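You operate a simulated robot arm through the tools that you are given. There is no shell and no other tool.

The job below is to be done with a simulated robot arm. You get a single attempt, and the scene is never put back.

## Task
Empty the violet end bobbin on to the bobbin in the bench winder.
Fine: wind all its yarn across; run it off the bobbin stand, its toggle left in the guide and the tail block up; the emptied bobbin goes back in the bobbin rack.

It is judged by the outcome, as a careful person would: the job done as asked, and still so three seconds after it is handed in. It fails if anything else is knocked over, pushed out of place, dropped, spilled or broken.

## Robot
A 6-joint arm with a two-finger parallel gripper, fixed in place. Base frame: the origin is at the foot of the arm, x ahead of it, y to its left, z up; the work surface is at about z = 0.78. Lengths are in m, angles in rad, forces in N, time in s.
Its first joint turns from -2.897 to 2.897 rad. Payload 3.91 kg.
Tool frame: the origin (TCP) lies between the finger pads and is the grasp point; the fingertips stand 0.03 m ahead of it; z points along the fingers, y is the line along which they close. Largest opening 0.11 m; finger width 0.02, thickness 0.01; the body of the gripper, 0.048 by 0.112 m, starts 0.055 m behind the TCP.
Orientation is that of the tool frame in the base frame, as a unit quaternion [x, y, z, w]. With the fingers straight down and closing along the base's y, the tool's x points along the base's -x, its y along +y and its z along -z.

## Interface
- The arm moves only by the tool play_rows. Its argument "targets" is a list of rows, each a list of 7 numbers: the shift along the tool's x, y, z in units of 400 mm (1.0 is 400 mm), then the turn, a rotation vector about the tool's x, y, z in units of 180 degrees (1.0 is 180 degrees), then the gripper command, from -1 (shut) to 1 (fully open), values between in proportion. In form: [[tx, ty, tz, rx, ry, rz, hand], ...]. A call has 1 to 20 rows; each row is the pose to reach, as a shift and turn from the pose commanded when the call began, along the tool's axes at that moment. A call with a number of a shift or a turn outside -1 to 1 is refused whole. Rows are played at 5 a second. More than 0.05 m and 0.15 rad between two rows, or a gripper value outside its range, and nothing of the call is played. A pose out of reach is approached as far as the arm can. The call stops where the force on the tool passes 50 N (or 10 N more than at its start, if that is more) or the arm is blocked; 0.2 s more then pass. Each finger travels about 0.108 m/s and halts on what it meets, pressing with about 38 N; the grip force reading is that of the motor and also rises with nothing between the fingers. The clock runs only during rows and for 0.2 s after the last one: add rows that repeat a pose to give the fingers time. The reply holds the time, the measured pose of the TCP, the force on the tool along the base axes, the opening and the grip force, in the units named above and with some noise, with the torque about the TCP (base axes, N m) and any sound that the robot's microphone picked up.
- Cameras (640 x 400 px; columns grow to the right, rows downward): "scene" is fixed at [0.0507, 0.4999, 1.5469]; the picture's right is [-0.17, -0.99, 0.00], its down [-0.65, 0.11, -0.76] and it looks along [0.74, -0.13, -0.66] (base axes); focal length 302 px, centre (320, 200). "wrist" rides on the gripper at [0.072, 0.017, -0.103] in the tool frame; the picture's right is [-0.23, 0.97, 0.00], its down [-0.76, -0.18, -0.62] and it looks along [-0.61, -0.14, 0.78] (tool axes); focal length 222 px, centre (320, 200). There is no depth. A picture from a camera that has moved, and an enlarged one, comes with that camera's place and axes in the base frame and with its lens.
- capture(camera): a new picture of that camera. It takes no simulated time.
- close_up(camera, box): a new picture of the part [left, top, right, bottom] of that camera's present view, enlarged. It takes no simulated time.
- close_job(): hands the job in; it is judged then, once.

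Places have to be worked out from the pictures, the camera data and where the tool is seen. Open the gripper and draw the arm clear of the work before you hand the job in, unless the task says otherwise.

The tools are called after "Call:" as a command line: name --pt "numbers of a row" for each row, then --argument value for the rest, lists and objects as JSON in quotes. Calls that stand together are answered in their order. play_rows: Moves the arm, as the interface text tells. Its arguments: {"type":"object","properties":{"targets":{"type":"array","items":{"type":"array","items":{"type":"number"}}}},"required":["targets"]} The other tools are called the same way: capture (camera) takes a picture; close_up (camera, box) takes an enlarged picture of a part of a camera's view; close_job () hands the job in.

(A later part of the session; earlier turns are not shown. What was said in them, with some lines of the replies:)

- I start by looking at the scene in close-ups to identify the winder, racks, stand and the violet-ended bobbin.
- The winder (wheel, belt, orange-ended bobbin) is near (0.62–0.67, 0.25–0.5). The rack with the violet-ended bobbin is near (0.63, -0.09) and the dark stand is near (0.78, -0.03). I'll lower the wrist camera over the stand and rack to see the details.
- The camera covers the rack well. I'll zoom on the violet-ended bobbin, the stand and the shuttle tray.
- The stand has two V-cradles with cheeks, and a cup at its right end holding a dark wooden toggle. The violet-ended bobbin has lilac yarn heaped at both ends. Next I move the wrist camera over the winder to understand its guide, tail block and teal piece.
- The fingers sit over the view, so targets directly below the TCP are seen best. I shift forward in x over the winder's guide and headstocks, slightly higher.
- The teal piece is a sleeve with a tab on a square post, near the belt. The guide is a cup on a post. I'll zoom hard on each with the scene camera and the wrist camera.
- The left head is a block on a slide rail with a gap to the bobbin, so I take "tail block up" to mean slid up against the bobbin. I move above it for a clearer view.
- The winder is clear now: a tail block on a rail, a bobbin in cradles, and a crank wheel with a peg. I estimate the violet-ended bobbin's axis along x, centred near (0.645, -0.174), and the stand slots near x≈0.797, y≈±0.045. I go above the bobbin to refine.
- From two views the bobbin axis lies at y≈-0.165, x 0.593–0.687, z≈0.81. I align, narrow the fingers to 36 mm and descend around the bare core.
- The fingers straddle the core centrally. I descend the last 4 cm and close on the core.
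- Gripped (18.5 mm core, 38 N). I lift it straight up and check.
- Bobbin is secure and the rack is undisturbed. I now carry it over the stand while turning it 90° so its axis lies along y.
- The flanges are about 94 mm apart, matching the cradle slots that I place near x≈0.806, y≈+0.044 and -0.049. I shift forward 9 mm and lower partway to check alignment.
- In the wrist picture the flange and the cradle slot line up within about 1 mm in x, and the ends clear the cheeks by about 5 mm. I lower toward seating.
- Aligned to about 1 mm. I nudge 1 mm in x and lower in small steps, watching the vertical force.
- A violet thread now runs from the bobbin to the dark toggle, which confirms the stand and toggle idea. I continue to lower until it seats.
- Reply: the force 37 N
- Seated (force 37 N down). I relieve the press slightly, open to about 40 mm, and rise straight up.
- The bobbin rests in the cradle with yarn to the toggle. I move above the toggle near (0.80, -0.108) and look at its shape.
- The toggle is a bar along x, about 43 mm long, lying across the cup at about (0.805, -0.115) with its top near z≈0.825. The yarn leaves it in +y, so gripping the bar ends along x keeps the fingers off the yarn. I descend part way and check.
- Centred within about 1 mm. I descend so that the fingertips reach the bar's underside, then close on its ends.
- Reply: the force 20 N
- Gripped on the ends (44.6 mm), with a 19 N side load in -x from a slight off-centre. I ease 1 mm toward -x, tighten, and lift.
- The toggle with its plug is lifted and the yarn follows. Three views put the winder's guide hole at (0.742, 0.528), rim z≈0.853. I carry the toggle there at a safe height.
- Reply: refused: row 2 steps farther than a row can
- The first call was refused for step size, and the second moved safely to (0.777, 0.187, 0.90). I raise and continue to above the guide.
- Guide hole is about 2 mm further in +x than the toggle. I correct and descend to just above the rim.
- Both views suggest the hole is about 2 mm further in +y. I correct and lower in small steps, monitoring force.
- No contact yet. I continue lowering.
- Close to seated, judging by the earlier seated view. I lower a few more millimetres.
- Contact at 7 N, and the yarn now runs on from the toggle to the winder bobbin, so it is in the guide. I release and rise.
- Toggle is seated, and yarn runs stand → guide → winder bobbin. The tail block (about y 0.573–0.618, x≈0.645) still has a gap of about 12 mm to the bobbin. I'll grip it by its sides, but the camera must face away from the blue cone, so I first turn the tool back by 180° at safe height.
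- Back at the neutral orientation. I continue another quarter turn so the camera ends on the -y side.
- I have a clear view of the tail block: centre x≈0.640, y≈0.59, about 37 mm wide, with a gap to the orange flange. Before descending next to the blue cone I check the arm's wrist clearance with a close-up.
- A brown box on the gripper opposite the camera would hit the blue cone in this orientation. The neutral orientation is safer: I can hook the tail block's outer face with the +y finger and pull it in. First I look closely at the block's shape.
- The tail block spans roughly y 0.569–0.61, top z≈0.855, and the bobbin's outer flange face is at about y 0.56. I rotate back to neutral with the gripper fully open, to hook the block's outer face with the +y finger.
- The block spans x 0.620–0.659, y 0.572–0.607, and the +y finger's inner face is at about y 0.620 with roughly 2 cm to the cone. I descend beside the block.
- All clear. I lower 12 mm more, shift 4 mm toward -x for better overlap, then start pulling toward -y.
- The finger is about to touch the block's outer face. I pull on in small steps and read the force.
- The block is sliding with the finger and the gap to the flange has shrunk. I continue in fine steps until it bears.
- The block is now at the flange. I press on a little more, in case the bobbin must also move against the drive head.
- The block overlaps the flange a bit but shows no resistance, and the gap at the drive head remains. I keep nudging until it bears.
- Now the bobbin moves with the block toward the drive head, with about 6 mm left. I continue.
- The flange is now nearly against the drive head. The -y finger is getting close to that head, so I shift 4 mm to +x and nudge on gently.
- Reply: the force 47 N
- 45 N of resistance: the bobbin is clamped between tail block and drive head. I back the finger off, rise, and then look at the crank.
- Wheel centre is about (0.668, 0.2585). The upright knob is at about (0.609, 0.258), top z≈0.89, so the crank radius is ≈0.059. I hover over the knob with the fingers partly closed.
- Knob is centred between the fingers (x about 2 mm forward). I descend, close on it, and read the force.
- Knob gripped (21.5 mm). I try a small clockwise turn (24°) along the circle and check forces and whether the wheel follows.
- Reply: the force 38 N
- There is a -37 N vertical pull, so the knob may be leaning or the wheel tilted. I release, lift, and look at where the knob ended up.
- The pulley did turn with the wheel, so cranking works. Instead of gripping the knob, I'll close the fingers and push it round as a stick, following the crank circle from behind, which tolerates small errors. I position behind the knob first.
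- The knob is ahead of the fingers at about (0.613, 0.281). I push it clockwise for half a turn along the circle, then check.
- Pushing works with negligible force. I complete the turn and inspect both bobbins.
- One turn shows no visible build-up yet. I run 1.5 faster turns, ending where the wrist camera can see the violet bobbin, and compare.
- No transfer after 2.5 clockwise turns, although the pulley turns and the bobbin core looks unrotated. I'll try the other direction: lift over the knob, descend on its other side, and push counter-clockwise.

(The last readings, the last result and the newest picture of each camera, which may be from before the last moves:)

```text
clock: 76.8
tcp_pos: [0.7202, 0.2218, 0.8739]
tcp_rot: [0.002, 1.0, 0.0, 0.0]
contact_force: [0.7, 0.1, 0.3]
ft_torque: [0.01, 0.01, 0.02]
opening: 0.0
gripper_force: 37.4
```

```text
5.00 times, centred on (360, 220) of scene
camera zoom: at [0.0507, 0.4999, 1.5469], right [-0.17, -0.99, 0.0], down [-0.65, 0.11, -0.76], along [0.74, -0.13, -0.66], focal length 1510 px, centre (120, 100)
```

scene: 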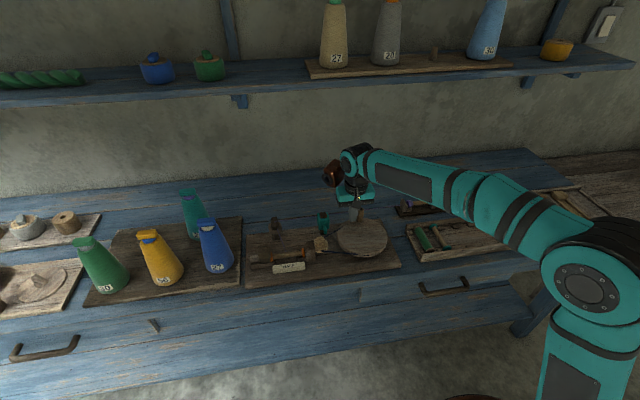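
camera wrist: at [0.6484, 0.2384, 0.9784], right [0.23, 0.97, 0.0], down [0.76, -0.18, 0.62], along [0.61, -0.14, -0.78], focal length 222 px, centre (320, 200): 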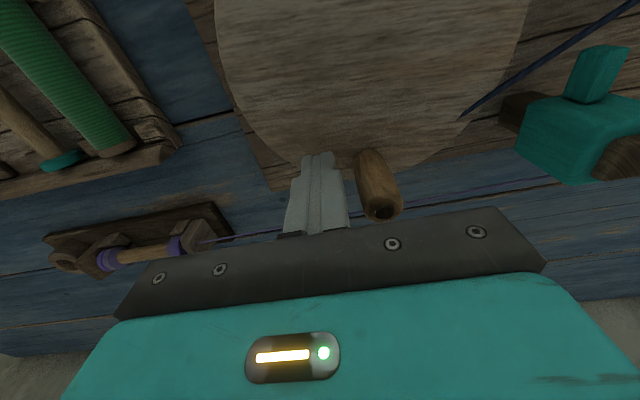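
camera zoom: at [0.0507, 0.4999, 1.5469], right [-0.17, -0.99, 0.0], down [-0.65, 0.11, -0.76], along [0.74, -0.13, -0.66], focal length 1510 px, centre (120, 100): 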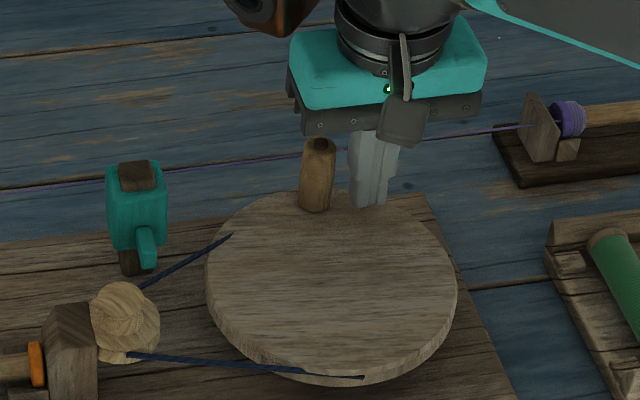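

The fingers are on the other side of the knob (-y side). I push counter-clockwise for a full turn and compare.

Call:
play_rows --pt "-0.0218 0.042 0 0 0 0 -1" --pt "-0.0297 0.0886 0 0 0 0 -1" --pt "-0.0227 0.1354 0 0 0 0 -1" --pt "-0.0015 0.1778 0 0 0 0 -1" --pt "0.0316 0.2115 0 0 0 0 -1" --pt "0.0736 0.2334 0 0 0 0 -1" --pt "0.1203 0.2412 0 0 0 0 -1" --pt "0.1671 0.2342 0 0 0 0 -1" --pt "0.2094 0.2131 0 0 0 0 -1" --pt "0.2432 0.1799 0 0 0 0 -1" --pt "0.265 0.138 0 0 0 0 -1" --pt "0.2728 0.0913 0 0 0 0 -1" --pt "0.2658 0.0445 0 0 0 0 -1" --pt "0.2447 0.0021 0 0 0 0 -1" --pt "0.2116 -0.0316 0 0 0 0 -1" --pt "0.1696 -0.0535 0 0 0 0 -1" --pt "0.1229 -0.0613 0 0 0 0 -1" --pt "0.0761 -0.0543 0 0 0 0 -1" --pt "0.0338 -0.0332 0 0 0 0 -1" --pt "0 0 0 0 0 0 -1"

Call:
close_up --camera "scene" --box '[245, 235, 325, 285]'

Call:
close_up --camera "scene" --box '[310, 180, 410, 260]'

Call:
close_up --camera "wrist" --box '[30, 190, 250, 290]'

```text
clock: 81.0
tcp_pos: [0.7199, 0.2247, 0.8773]
tcp_rot: [0.0, 1.0, 0.0, 0.0]
contact_force: [1.1, 0.7, -0.7]
ft_torque: [0.04, 0.0, 0.0]
opening: 0.0
gripper_force: 37.6
```

```text
8.00 times, centred on (285, 260) of scene
camera zoom: at [0.0507, 0.4999, 1.5469], right [-0.17, -0.99, 0.0], down [-0.65, 0.11, -0.76], along [0.74, -0.13, -0.66], focal length 2417 px, centre (600, -280)
```

zoom: 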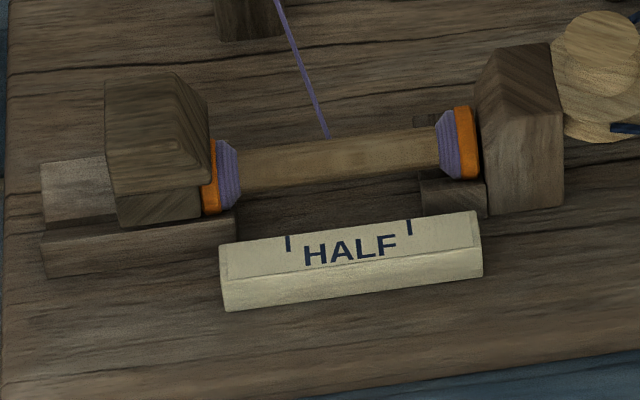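

```text
5.00 times, centred on (360, 220) of scene
camera zoom: at [0.0507, 0.4999, 1.5469], right [-0.17, -0.99, 0.0], down [-0.65, 0.11, -0.76], along [0.74, -0.13, -0.66], focal length 1510 px, centre (120, 100)
```

zoom: 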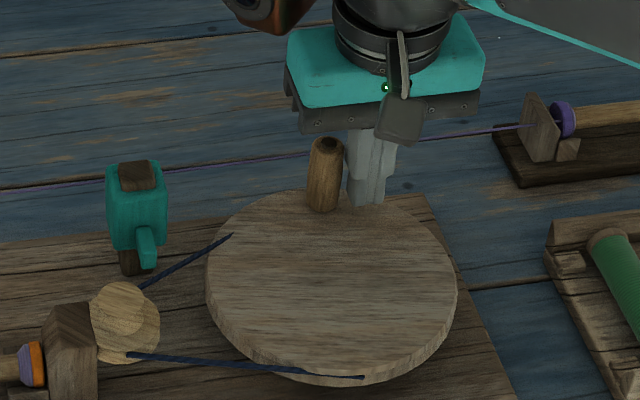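

```text
2.91 times, centred on (140, 240) of wrist
camera zoom: at [0.6472, 0.2405, 0.9811], right [0.23, 0.97, 0.0], down [0.76, -0.18, 0.62], along [0.61, -0.14, -0.78], focal length 646 px, centre (844, 84)
```

zoom: 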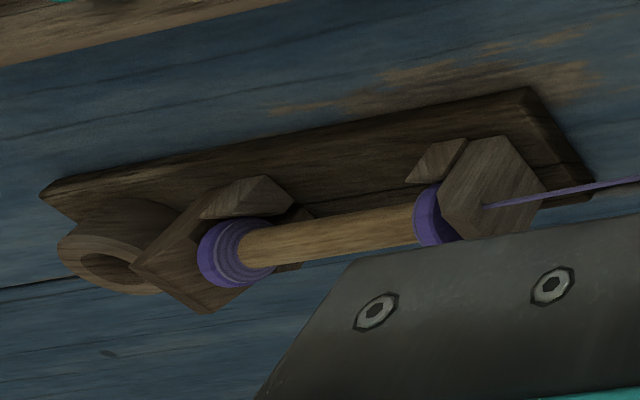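

Counter-clockwise is right: yarn has appeared at both ends of the orange bobbin and the violet bobbin's heaps have shrunk. I continue another full turn.

Call:
play_rows --pt "-0.0218 0.042 0 0 0 0 -1" --pt "-0.0297 0.0886 0 0 0 0 -1" --pt "-0.0227 0.1354 0 0 0 0 -1" --pt "-0.0015 0.1778 0 0 0 0 -1" --pt "0.0316 0.2115 0 0 0 0 -1" --pt "0.0736 0.2334 0 0 0 0 -1" --pt "0.1203 0.2412 0 0 0 0 -1" --pt "0.1671 0.2342 0 0 0 0 -1" --pt "0.2094 0.2131 0 0 0 0 -1" --pt "0.2432 0.1799 0 0 0 0 -1" --pt "0.265 0.138 0 0 0 0 -1" --pt "0.2728 0.0913 0 0 0 0 -1" --pt "0.2658 0.0445 0 0 0 0 -1" --pt "0.2447 0.0021 0 0 0 0 -1" --pt "0.2116 -0.0316 0 0 0 0 -1" --pt "0.1696 -0.0535 0 0 0 0 -1" --pt "0.1229 -0.0613 0 0 0 0 -1" --pt "0.0761 -0.0543 0 0 0 0 -1" --pt "0.0338 -0.0332 0 0 0 0 -1" --pt "0 0 0 0 0 0 -1"

Call:
close_up --camera "scene" --box '[245, 235, 325, 285]'

Call:
close_up --camera "scene" --box '[310, 180, 410, 260]'

Call:
close_up --camera "wrist" --box '[30, 190, 250, 290]'

```text
clock: 85.2
tcp_pos: [0.7189, 0.2209, 0.8759]
tcp_rot: [-0.001, 1.0, -0.001, 0.001]
contact_force: [-0.1, -0.5, -0.1]
ft_torque: [0.01, -0.03, 0.03]
opening: 0.0001
gripper_force: 37.9
```

```text
8.00 times, centred on (285, 260) of scene
camera zoom: at [0.0507, 0.4999, 1.5469], right [-0.17, -0.99, 0.0], down [-0.65, 0.11, -0.76], along [0.74, -0.13, -0.66], focal length 2417 px, centre (600, -280)
```

zoom: 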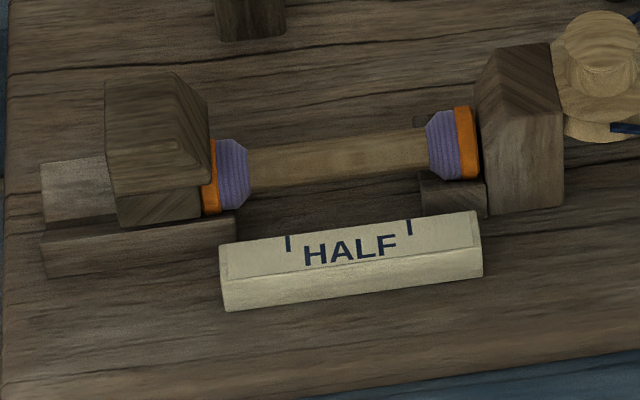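

```text
5.00 times, centred on (360, 220) of scene
camera zoom: at [0.0507, 0.4999, 1.5469], right [-0.17, -0.99, 0.0], down [-0.65, 0.11, -0.76], along [0.74, -0.13, -0.66], focal length 1510 px, centre (120, 100)
```

zoom: 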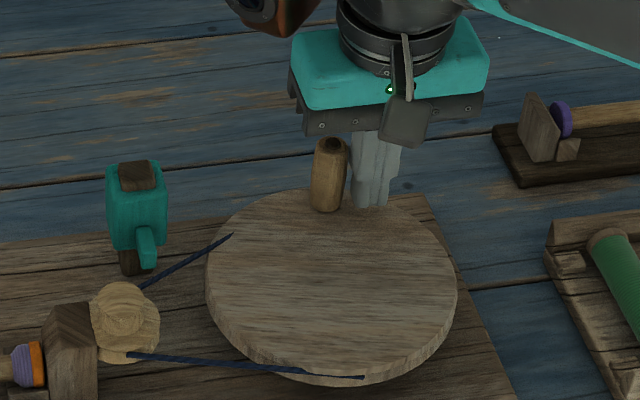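

```text
2.91 times, centred on (140, 240) of wrist
camera zoom: at [0.6466, 0.2379, 0.9796], right [0.23, 0.97, 0.0], down [0.76, -0.18, 0.62], along [0.61, -0.14, -0.78], focal length 646 px, centre (844, 84)
```

zoom: 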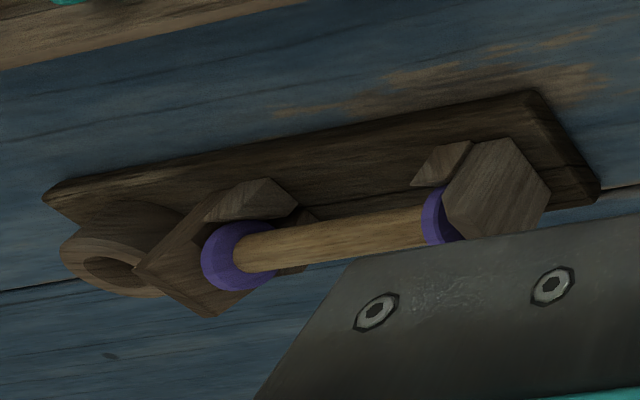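

The thread has vanished and the violet bobbin is bare, with all yarn now on the orange bobbin. I back off, rise, and verify toggle, tail block and stand.

Call:
play_rows --pt "0 -0.03 0 0 0 0 -1" --pt "0 -0.05 -0.08 0 0 0 -1" --pt "0 -0.08 -0.18 0 0 0 -1" --pt "-0.05 -0.12 -0.26 0 0 0 -1" --pt "-0.1 -0.2 -0.26 0 0 0 -0.8" --pt "-0.15 -0.3 -0.26 0 0 0 -0.5" --pt "-0.18 -0.4 -0.26 0 0 0 -0.2" --pt "-0.2 -0.5 -0.26 0 0 0 -0.2" --pt "-0.2 -0.55 -0.26 0 0 0 -0.2"

Call:
capture --camera "scene"

Call:
close_up --camera "scene" --box '[240, 190, 400, 290]'

Call:
close_up --camera "wrist" --box '[200, 40, 440, 220]'

```text
clock: 87.2
tcp_pos: [0.8006, -0.0005, 0.9777]
tcp_rot: [0.0, 1.0, 0.0, 0.0]
contact_force: [0.4, 0.7, 0.2]
ft_torque: [0.01, 0.04, 0.01]
opening: 0.0439
gripper_force: 0.0
```

```text
taken
```

scene: 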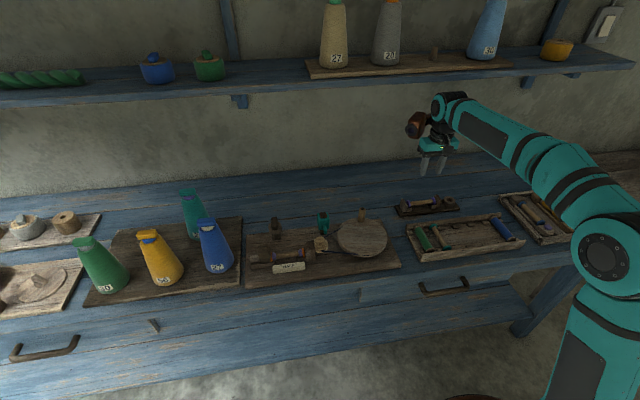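

```text
4.00 times, centred on (320, 240) of scene
camera zoom: at [0.0507, 0.4999, 1.5469], right [-0.17, -0.99, 0.0], down [-0.65, 0.11, -0.76], along [0.74, -0.13, -0.66], focal length 1208 px, centre (320, 40)
```

zoom: 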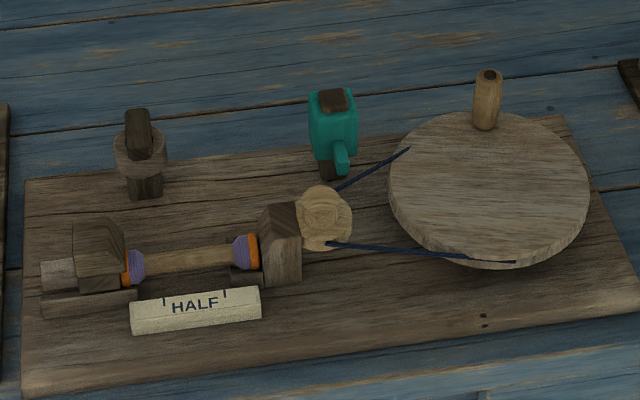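

```text
2.22 times, centred on (320, 130) of wrist
camera zoom: at [0.7275, 0.0154, 1.0813], right [0.23, 0.97, 0.0], down [0.76, -0.18, 0.62], along [0.61, -0.14, -0.78], focal length 494 px, centre (320, 356)
```

zoom: 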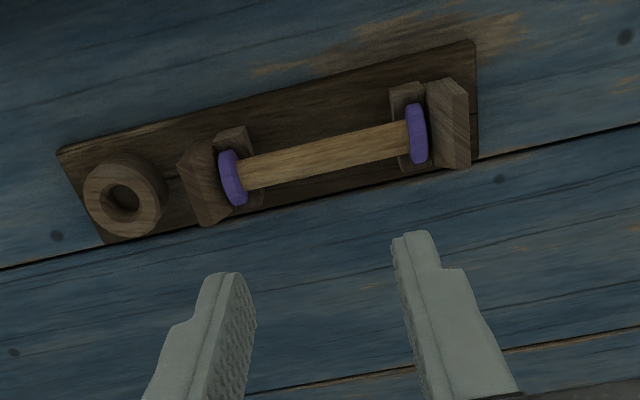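

All good: the toggle is still in the guide, the tail block is up, and the violet bobbin is bare in the stand. I rotate +90° over the stand to pick up the empty bobbin.

Call:
play_rows --pt "-0.002 0 0 0 0 0.0417 -0.2" --pt "-0.004 0 0 0 0 0.0833 -0.2" --pt "-0.006 0 0 0 0 0.125 -0.2" --pt "-0.008 0 0 0 0 0.1667 -0.2" --pt "-0.01 0 0 0 0 0.2083 -0.2" --pt "-0.012 0 0 0 0 0.25 -0.2" --pt "-0.013 0 0 0 0 0.2917 -0.2" --pt "-0.013 0 0 0 0 0.3333 -0.2" --pt "-0.013 0 0 0 0 0.375 -0.2" --pt "-0.013 0 0 0 0 0.4167 -0.2" --pt "-0.013 0 0 0 0 0.4583 -0.2" --pt "-0.013 0 0 0 0 0.5 -0.2" --pt "-0.013 0 0 0 0 0.5 -0.2"

Call:
close_up --camera "wrist" --box '[200, 40, 440, 220]'

```text
clock: 90.0
tcp_pos: [0.8046, 0.0027, 0.9802]
tcp_rot: [0.708, 0.706, 0.0, 0.0]
contact_force: [-0.5, -0.1, 0.4]
ft_torque: [0.0, -0.01, 0.0]
opening: 0.044
gripper_force: 0.0
```

```text
2.22 times, centred on (320, 130) of wrist
camera zoom: at [0.821, 0.0741, 1.0838], right [0.97, -0.23, 0.0], down [-0.18, -0.76, 0.62], along [-0.14, -0.61, -0.78], focal length 494 px, centre (320, 356)
```

zoom: 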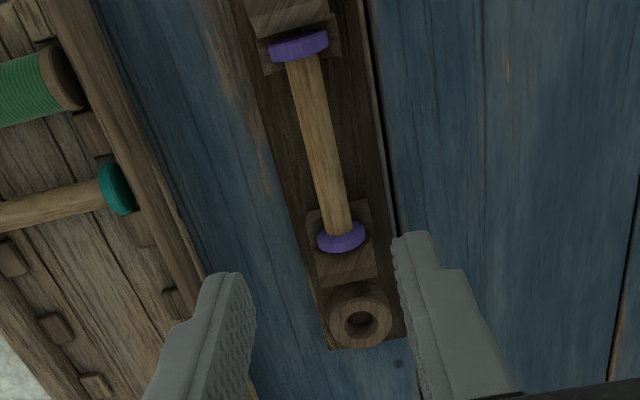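

Bobbin at x≈0.804, centre y≈-0.002. I descend to the earlier grip height and close on the core.

Call:
play_rows --pt "-0.01 0.0 0.1 0 0 0 -0.2" --pt "-0.01 0.0 0.2 0 0 0 -0.2" --pt "-0.01 0.0 0.28 0 0 0 -0.2" --pt "-0.01 0.0 0.35 0 0 0 -0.2" --pt "-0.01 0.0 0.354 0 0 0 -0.2" --pt "-0.01 0.0 0.354 0 0 0 -0.4" --pt "-0.01 0.0 0.354 0 0 0 -0.6" --pt "-0.01 0.0 0.354 0 0 0 -0.8" --pt "-0.01 0.0 0.354 0 0 0 -0.8"

Call:
close_up --camera "wrist" --box '[220, 40, 420, 240]'

```text
clock: 92.0
tcp_pos: [0.8048, -0.0011, 0.8394]
tcp_rot: [0.707, 0.707, 0.0, -0.001]
contact_force: [5.3, -0.1, 3.1]
ft_torque: [0.03, -0.1, 0.02]
opening: 0.0184
gripper_force: 38.1
```

```text
2.00 times, centred on (320, 140) of wrist
camera zoom: at [0.8208, 0.0703, 0.9426], right [0.97, -0.23, 0.0], down [-0.18, -0.76, 0.62], along [-0.14, -0.61, -0.78], focal length 444 px, centre (320, 320)
```

zoom: 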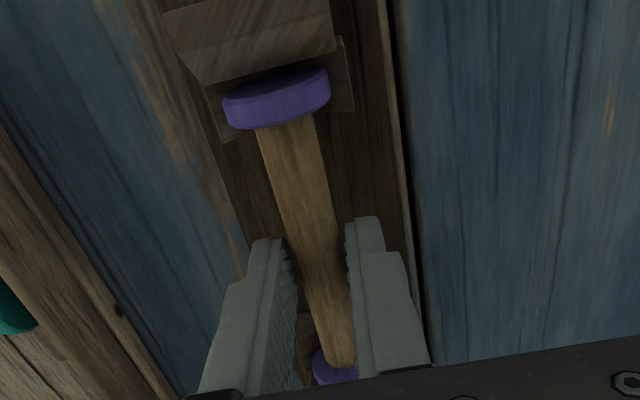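

Gripped on the core. I lift it straight out of the stand.

Call:
play_rows --pt "0 0 -0.02 0 0 0 -1" --pt "0 0 -0.05 0 0 0 -1" --pt "0 0 -0.1 0 0 0 -1" --pt "0 0 -0.2 0 0 0 -1" --pt "0 0 -0.3 0 0 0 -1" --pt "0 0 -0.36 0 0 0 -1"

Call:
capture --camera "wrist"

Call:
close_up --camera "scene" --box '[385, 140, 485, 225]'

```text
clock: 93.4
tcp_pos: [0.8059, -0.0002, 0.9831]
tcp_rot: [0.707, 0.707, 0.001, 0.001]
contact_force: [-0.3, -0.4, -0.4]
ft_torque: [0.0, 0.02, 0.01]
opening: 0.0184
gripper_force: 37.6
```

```text
taken
camera wrist: at [0.8216, 0.0714, 1.0861], right [0.97, -0.23, 0.0], down [-0.18, -0.76, 0.62], along [-0.14, -0.61, -0.78], focal length 222 px, centre (320, 200)
```

wrist: 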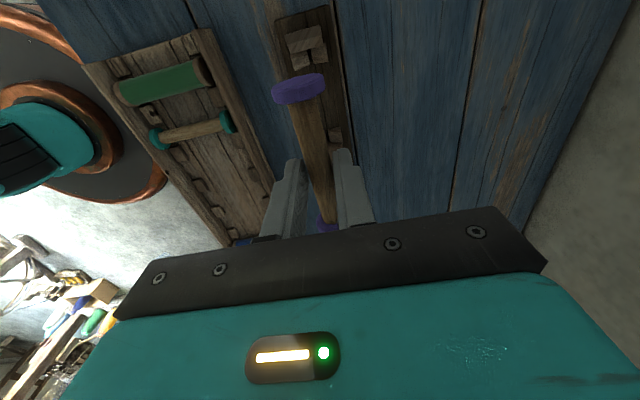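

```text
4.71 times, centred on (435, 182) of scene
camera zoom: at [0.0507, 0.4999, 1.5469], right [-0.17, -0.99, 0.0], down [-0.65, 0.11, -0.76], along [0.74, -0.13, -0.66], focal length 1422 px, centre (-221, 282)
```

zoom: 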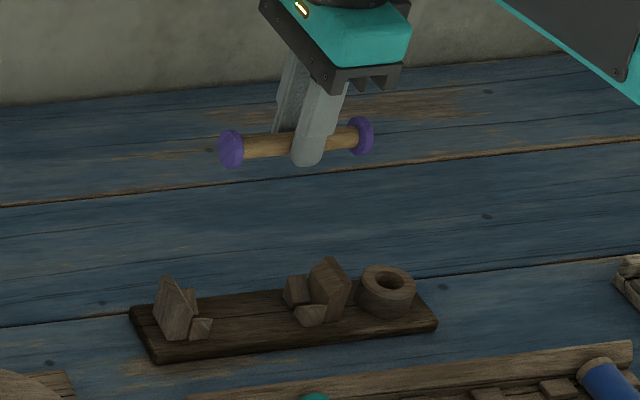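

Stand undisturbed, empty bobbin in hand. I carry it to above its rack slot at (0.641, -0.166), turning back 90°.

Call:
play_rows --pt "-0.0345 -0.0341 0 0 0 -0.0417 -1" --pt "-0.0689 -0.0682 0 0 0 -0.0833 -1" --pt "-0.1034 -0.1022 0 0 0 -0.125 -1" --pt "-0.1378 -0.1363 0 0 0 -0.1667 -1" --pt "-0.1723 -0.1704 0 0 0 -0.2083 -1" --pt "-0.2068 -0.2045 0 0 0 -0.25 -1" --pt "-0.2412 -0.2386 0 0 0 -0.2917 -1" --pt "-0.2757 -0.2727 0 0 0 -0.3333 -1" --pt "-0.3101 -0.3067 0 0 0 -0.375 -1" --pt "-0.3446 -0.3408 0 0 0 -0.4167 -1" --pt "-0.379 -0.3749 0 0 0 -0.4583 -1" --pt "-0.4135 -0.409 0 0 0 -0.5 -1" --pt "-0.4135 -0.409 0 0 0 -0.5 -1"

Call:
capture --camera "wrist"

Call:
close_up --camera "wrist" --box '[210, 30, 430, 240]'

Call:
close_up --camera "scene" --box '[440, 170, 540, 250]'

```text
clock: 96.2
tcp_pos: [0.6412, -0.1675, 0.9821]
tcp_rot: [0.0, 1.0, 0.001, 0.0]
contact_force: [-0.6, -0.5, -0.4]
ft_torque: [-0.01, 0.0, 0.05]
opening: 0.0187
gripper_force: 37.7
```

```text
taken
camera wrist: at [0.5682, -0.1504, 1.0864], right [0.23, 0.97, 0.0], down [0.76, -0.18, 0.62], along [0.61, -0.14, -0.78], focal length 222 px, centre (320, 200)
```

wrist: 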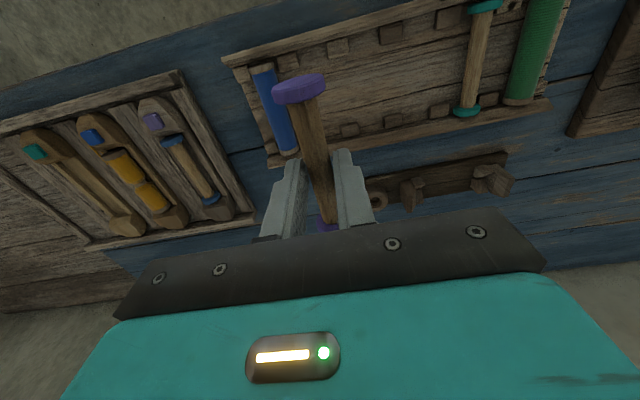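

```text
1.90 times, centred on (320, 135) of wrist
camera zoom: at [0.5682, -0.1504, 1.0864], right [0.23, 0.97, 0.0], down [0.76, -0.18, 0.62], along [0.61, -0.14, -0.78], focal length 423 px, centre (320, 324)
```

zoom: 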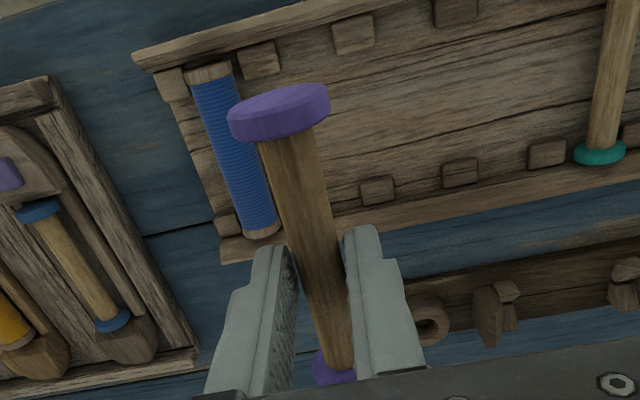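

```text
5.00 times, centred on (490, 210) of scene
camera zoom: at [0.0507, 0.4999, 1.5469], right [-0.17, -0.99, 0.0], down [-0.65, 0.11, -0.76], along [0.74, -0.13, -0.66], focal length 1510 px, centre (-530, 150)
```

zoom: 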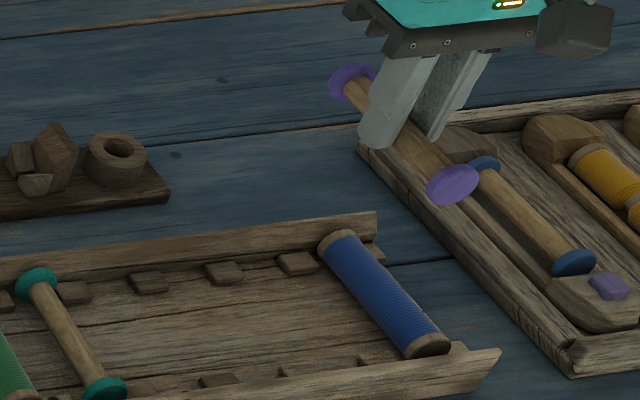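

Slot centre between the notch blocks is y≈-0.165, so I adjust by +1.5 mm and descend part way to check.

Call:
play_rows --pt "-0.002 0.004 0.08 0 0 0 -1" --pt "-0.002 0.004 0.16 0 0 0 -1" --pt "-0.002 0.004 0.24 0 0 0 -1" --pt "-0.002 0.004 0.31 0 0 0 -1" --pt "-0.002 0.004 0.31 0 0 0 -1"

Call:
close_up --camera "wrist" --box '[210, 30, 430, 240]'

Call:
close_up --camera "scene" --box '[450, 185, 530, 250]'

```text
clock: 97.4
tcp_pos: [0.6421, -0.1652, 0.857]
tcp_rot: [0.0, 1.0, 0.0, 0.0]
contact_force: [0.7, -1.3, -0.1]
ft_torque: [0.01, 0.02, -0.03]
opening: 0.0186
gripper_force: 37.4
```

```text
1.90 times, centred on (320, 135) of wrist
camera zoom: at [0.5678, -0.1483, 0.9621], right [0.23, 0.97, 0.0], down [0.76, -0.18, 0.62], along [0.61, -0.14, -0.78], focal length 423 px, centre (320, 324)
```

zoom: 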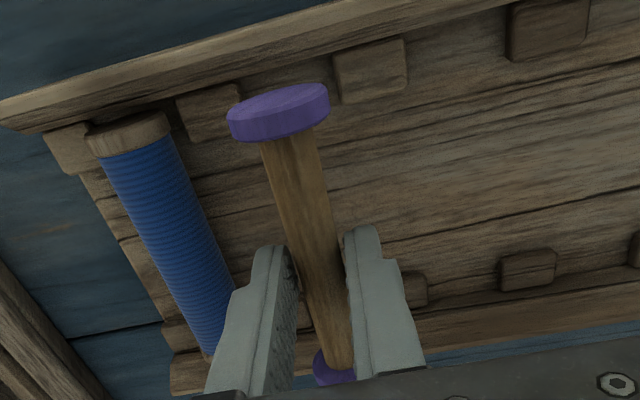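

```text
6.15 times, centred on (490, 218) of scene
camera zoom: at [0.0507, 0.4999, 1.5469], right [-0.17, -0.99, 0.0], down [-0.65, 0.11, -0.76], along [0.74, -0.13, -0.66], focal length 1859 px, centre (-726, 92)
```

zoom: 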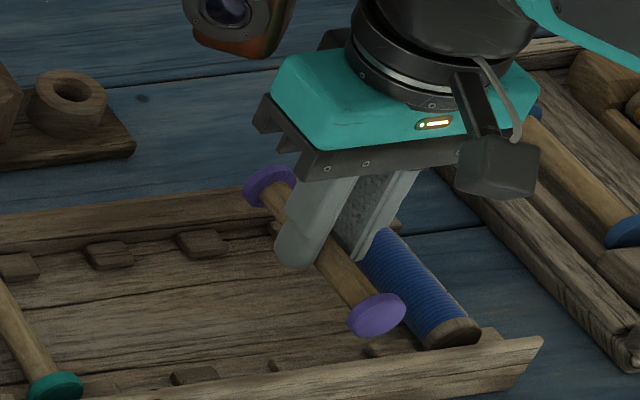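

Aligned within about 1 mm. I lower into the slot in small steps, watching force.

Call:
play_rows --pt "0 0 0.015 0 0 0 -1" --pt "0 0 0.03 0 0 0 -1" --pt "0 0 0.045 0 0 0 -1" --pt "0 0 0.045 0 0 0 -1"

Call:
play_rows --pt "0 0 0.005 0 0 0 -1" --pt "0 0 0.01 0 0 0 -1" --pt "0 0 0.01 0 0 0 -1"

Call:
close_up --camera "wrist" --box '[210, 30, 430, 240]'

Call:
close_up --camera "scene" --box '[450, 185, 530, 250]'

```text
clock: 98.4
tcp_pos: [0.6411, -0.1645, 0.8409]
tcp_rot: [0.0, 1.0, 0.0, 0.0]
contact_force: [0.1, 0.5, -0.1]
ft_torque: [-0.01, -0.01, 0.0]
opening: 0.0188
gripper_force: 37.4
```

```text
clock: 99.2
tcp_pos: [0.642, -0.1635, 0.8351]
tcp_rot: [0.0, 1.0, -0.001, 0.0]
contact_force: [0.4, -0.3, -1.0]
ft_torque: [0.02, 0.03, 0.02]
opening: 0.0189
gripper_force: 37.9
```

```text
1.90 times, centred on (320, 135) of wrist
camera zoom: at [0.569, -0.1483, 0.9396], right [0.23, 0.97, 0.0], down [0.76, -0.18, 0.62], along [0.61, -0.14, -0.78], focal length 423 px, centre (320, 324)
```

zoom: 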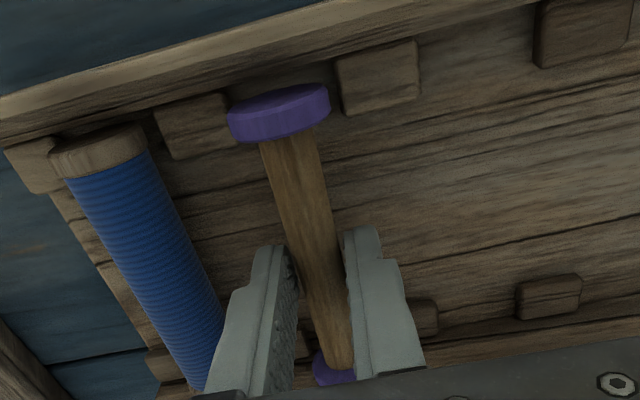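

```text
6.15 times, centred on (490, 218) of scene
camera zoom: at [0.0507, 0.4999, 1.5469], right [-0.17, -0.99, 0.0], down [-0.65, 0.11, -0.76], along [0.74, -0.13, -0.66], focal length 1859 px, centre (-726, 92)
```

zoom: 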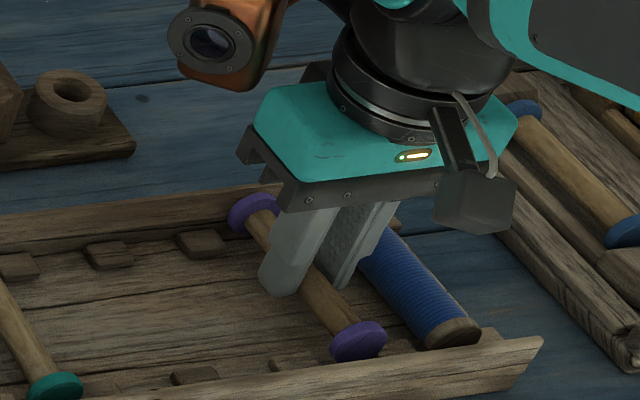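

Flange is lining up with the notch. I lower further until contact.

Call:
play_rows --pt "0 0 0.004 0 0 0 -1" --pt "0 0 0.008 0 0 0 -1" --pt "0 0 0.008 0 0 0 -1"

Call:
play_rows --pt "0 0 0.003 0 0 0 -1" --pt "0 0 0.006 0 0 0 -1" --pt "0 0 0.006 0 0 0 -1"

Call:
close_up --camera "wrist" --box '[210, 30, 430, 240]'

```text
clock: 100.0
tcp_pos: [0.6416, -0.1646, 0.8324]
tcp_rot: [0.0, 1.0, -0.001, 0.0]
contact_force: [-0.5, -0.3, -0.5]
ft_torque: [0.0, 0.01, 0.04]
opening: 0.0187
gripper_force: 38.2
```

```text
clock: 100.8
tcp_pos: [0.6429, -0.1635, 0.8302]
tcp_rot: [0.0, 1.0, 0.0, 0.0]
contact_force: [0.1, -1.5, -0.3]
ft_torque: [0.01, 0.01, 0.0]
opening: 0.0187
gripper_force: 38.0
```

```text
1.90 times, centred on (320, 135) of wrist
camera zoom: at [0.5687, -0.148, 0.9343], right [0.23, 0.97, 0.0], down [0.76, -0.18, 0.62], along [0.61, -0.14, -0.78], focal length 423 px, centre (320, 324)
```

zoom: 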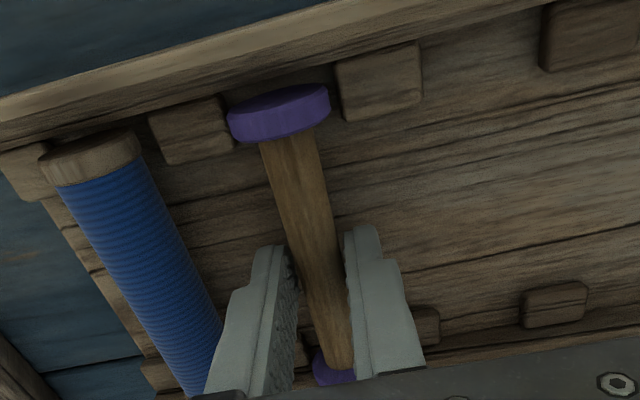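

Still free. I continue with fine steps.

Call:
play_rows --pt "0 0 0.003 0 0 0 -1" --pt "0 0 0.006 0 0 0 -1" --pt "0 0 0.006 0 0 0 -1"

Call:
play_rows --pt "0 0 0.003 0 0 0 -1" --pt "0 0 0.006 0 0 0 -1" --pt "0 0 0.006 0 0 0 -1"

Call:
close_up --camera "scene" --box '[450, 185, 530, 250]'

```text
clock: 101.6
tcp_pos: [0.6416, -0.1641, 0.8293]
tcp_rot: [0.0, 1.0, -0.001, 0.001]
contact_force: [6.4, 1.0, 32.7]
ft_torque: [0.04, 0.26, 0.01]
opening: 0.0187
gripper_force: 37.9
```

```text
clock: 102.4
tcp_pos: [0.6417, -0.1642, 0.8266]
tcp_rot: [0.0, 1.0, 0.001, 0.001]
contact_force: [4.0, 3.1, 37.7]
ft_torque: [0.13, -0.15, 0.01]
opening: 0.0184
gripper_force: 38.4
```

```text
6.15 times, centred on (490, 218) of scene
camera zoom: at [0.0507, 0.4999, 1.5469], right [-0.17, -0.99, 0.0], down [-0.65, 0.11, -0.76], along [0.74, -0.13, -0.66], focal length 1859 px, centre (-726, 92)
```

zoom: 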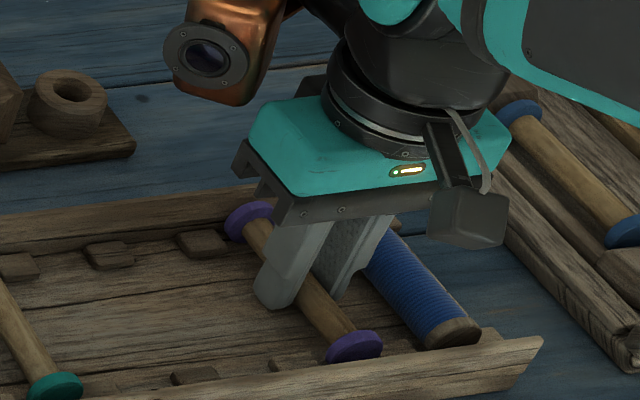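

Seated on the rack floor (38 N). I relieve the press, open narrowly so as not to touch the blue bobbin, and rise.

Call:
play_rows --pt "0 0 -0.006 0 0 0 -1" --pt "0 0 -0.006 0 0 0 -0.6" --pt "0 0 -0.006 0 0 0 -0.4" --pt "0 0 -0.006 0 0 0 -0.38" --pt "0 0 -0.006 0 0 0 -0.38" --pt "0 0 -0.04 0 0 0 -0.38" --pt "0 0 -0.1 0 0 0 -0.38" --pt "0 0 -0.2 0 0 0 -0.38" --pt "0 0 -0.3 0 0 0 -0.38"

Call:
capture --camera "wrist"

Call:
close_up --camera "wrist" --box '[210, 30, 430, 200]'

Call:
close_up --camera "scene" --box '[400, 185, 540, 265]'

```text
clock: 104.4
tcp_pos: [0.6408, -0.1637, 0.9466]
tcp_rot: [-0.001, 1.0, 0.0, 0.0]
contact_force: [0.7, 0.1, -0.2]
ft_torque: [0.01, 0.02, -0.02]
opening: 0.0336
gripper_force: 0.1
```

```text
taken
camera wrist: at [0.5676, -0.1481, 1.0513], right [0.23, 0.97, 0.0], down [0.76, -0.18, 0.62], along [0.61, -0.14, -0.78], focal length 222 px, centre (320, 200)
```

wrist: 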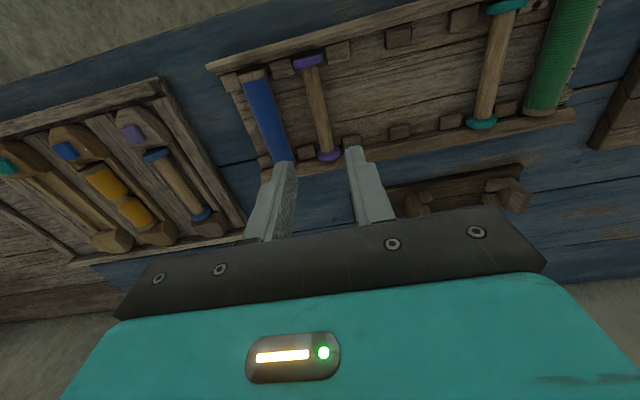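

```text
2.35 times, centred on (320, 115) of wrist
camera zoom: at [0.5676, -0.1481, 1.0513], right [0.23, 0.97, 0.0], down [0.76, -0.18, 0.62], along [0.61, -0.14, -0.78], focal length 523 px, centre (320, 400)
```

zoom: 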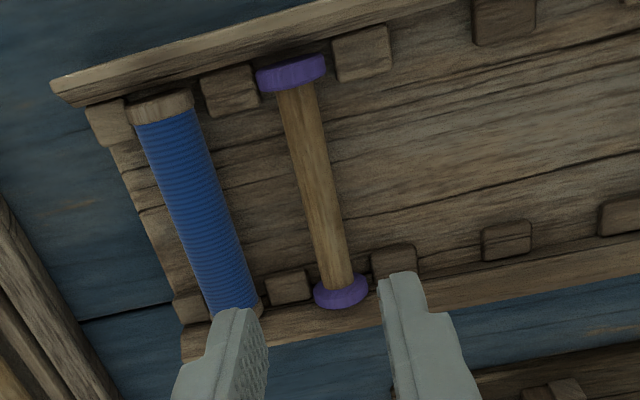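

```text
4.57 times, centred on (470, 225) of scene
camera zoom: at [0.0507, 0.4999, 1.5469], right [-0.17, -0.99, 0.0], down [-0.65, 0.11, -0.76], along [0.74, -0.13, -0.66], focal length 1381 px, centre (-366, 86)
```

zoom: 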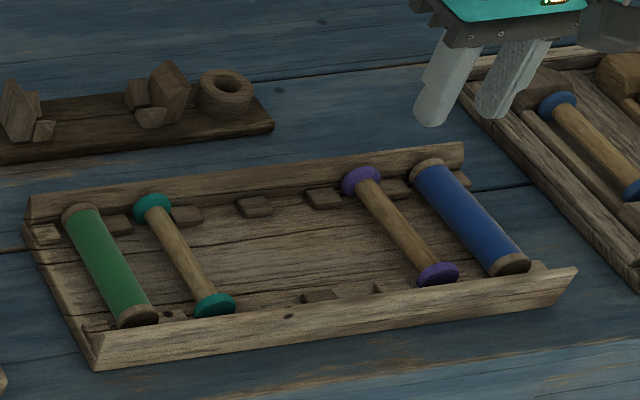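

The emptied bobbin is back in its rack slot. I raise, open the gripper and draw the arm to its starting area, then take a final look.

Call:
play_rows --pt "0 0 -0.1 0 0 0 -0.2" --pt "0 0.03 -0.2 0 0 0 0.2" --pt "0.04 0.1 -0.3 0 0 0 0.6" --pt "0.08 0.18 -0.38 0 0 0 1" --pt "0.12 0.26 -0.46 0 0 0 1" --pt "0.16 0.34 -0.54 0 0 0 1" --pt "0.17 0.42 -0.6 0 0 0 1" --pt "0.17 0.47 -0.61 0 0 0 1" --pt "0.17 0.47 -0.61 0 0 0 1"

Call:
capture --camera "scene"

Call:
close_up --camera "scene" --box '[240, 190, 400, 290]'

Call:
close_up --camera "scene" --box '[390, 170, 530, 270]'

Call:
close_up --camera "scene" --box '[0, 180, 250, 340]'

```text
refused: row 3 steps farther than a row can; nothing moved
```

```text
taken
```

scene: 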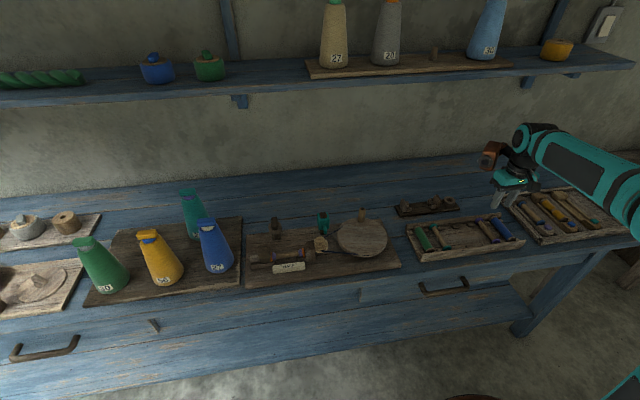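

```text
4.00 times, centred on (320, 240) of scene
camera zoom: at [0.0507, 0.4999, 1.5469], right [-0.17, -0.99, 0.0], down [-0.65, 0.11, -0.76], along [0.74, -0.13, -0.66], focal length 1208 px, centre (320, 40)
```

zoom: 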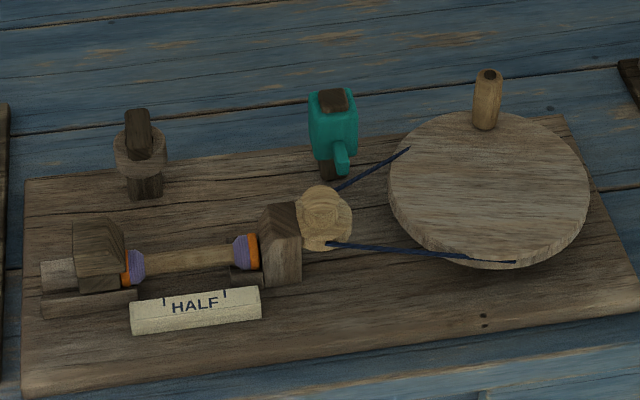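

```text
4.00 times, centred on (460, 220) of scene
camera zoom: at [0.0507, 0.4999, 1.5469], right [-0.17, -0.99, 0.0], down [-0.65, 0.11, -0.76], along [0.74, -0.13, -0.66], focal length 1208 px, centre (-240, 120)
```

zoom: 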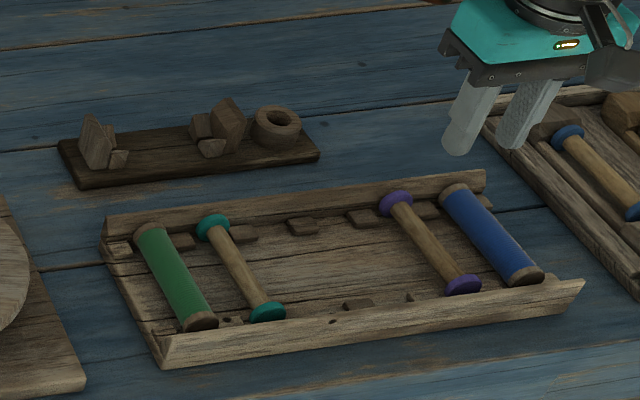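

```text
2.50 times, centred on (125, 260) of scene
camera zoom: at [0.0507, 0.4999, 1.5469], right [-0.17, -0.99, 0.0], down [-0.65, 0.11, -0.76], along [0.74, -0.13, -0.66], focal length 755 px, centre (808, 50)
```

zoom: 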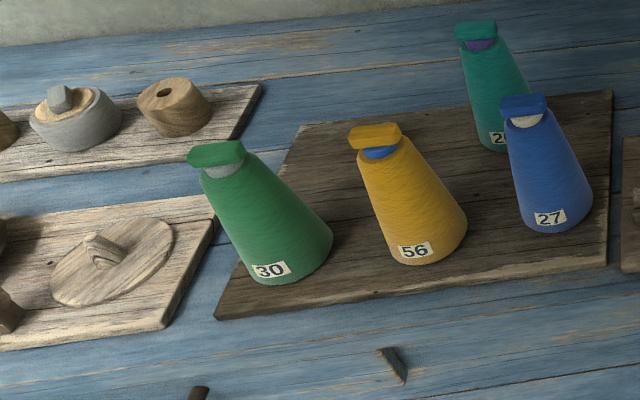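

The withdrawal was refused for step size, but the pictures show everything in order: toggle in the guide, tail block up, bare bobbin in the rack, nothing else moved. I retract with smaller steps.

Call:
play_rows --pt "0 0 -0.08 0 0 0 -0.2" --pt "0 0.02 -0.16 0 0 0 0.2" --pt "0.03 0.08 -0.24 0 0 0 0.6" --pt "0.06 0.14 -0.32 0 0 0 1" --pt "0.09 0.2 -0.4 0 0 0 1" --pt "0.12 0.26 -0.48 0 0 0 1" --pt "0.15 0.32 -0.55 0 0 0 1" --pt "0.17 0.39 -0.6 0 0 0 1" --pt "0.17 0.46 -0.61 0 0 0 1" --pt "0.17 0.46 -0.61 0 0 0 1"

Call:
capture --camera "scene"

Call:
capture --camera "wrist"

```text
clock: 106.6
tcp_pos: [0.5724, 0.0199, 1.1906]
tcp_rot: [0.0, 1.0, 0.0, -0.001]
contact_force: [0.2, 0.4, 0.4]
ft_torque: [-0.03, 0.0, -0.04]
opening: 0.1101
gripper_force: 0.1
```

```text
taken
```

scene: 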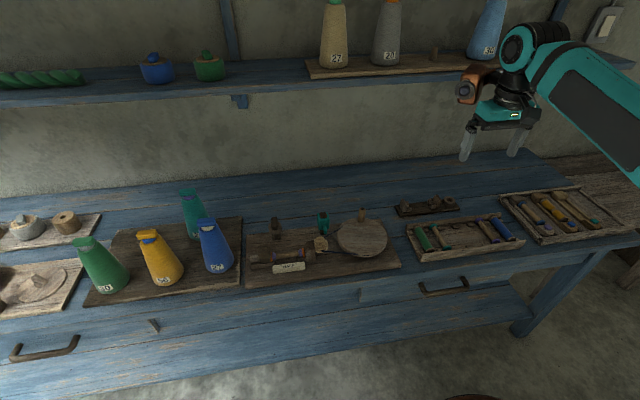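

```text
taken
camera wrist: at [0.4994, 0.0361, 1.294], right [0.23, 0.97, 0.0], down [0.76, -0.18, 0.62], along [0.61, -0.14, -0.78], focal length 222 px, centre (320, 200)
```

wrist: 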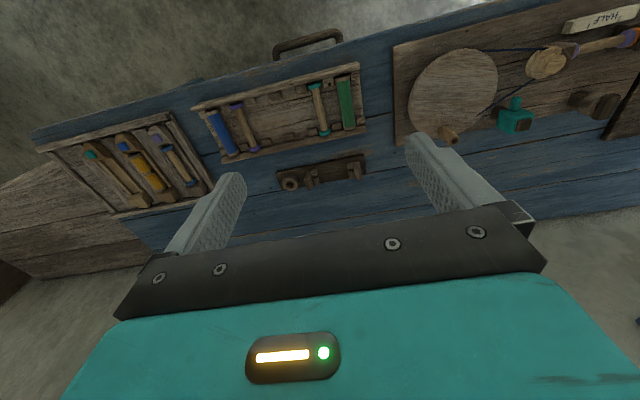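

The arm is clear with the gripper open. All yarn is on the winder's bobbin, the toggle sits in the guide, the tail block is up, and the emptied violet-ended bobbin is in the rack. I hand the job in.

Call:
close_job

```text
The job is handed in.
```

I wound all the yarn from the violet-ended bobbin onto the orange-ended bobbin in the bench winder, and handed the job in. I haven't seen the verdict.

- **Winding:** I ran it off the bobbin stand. My first 2.5 turns of the crank, clockwise, moved no yarn. Two turns counter-clockwise emptied the violet-ended bobbin, and the thread was gone by the end.
- **Toggle:** it is still seated in the winder's guide.
- **Tail block:** I took "up" to mean slid up against the bobbin. It is now hard against it, clamping the bobbin to the drive head.
- **Teal block:** I left the teal block on the post by the belt untouched; it was already raised.
- **Emptied bobbin:** it is back in its original slot in the bobbin rack, next to the blue one.

In the last pictures nothing else had been knocked over or moved. The arm is back near its starting place with the gripper open.
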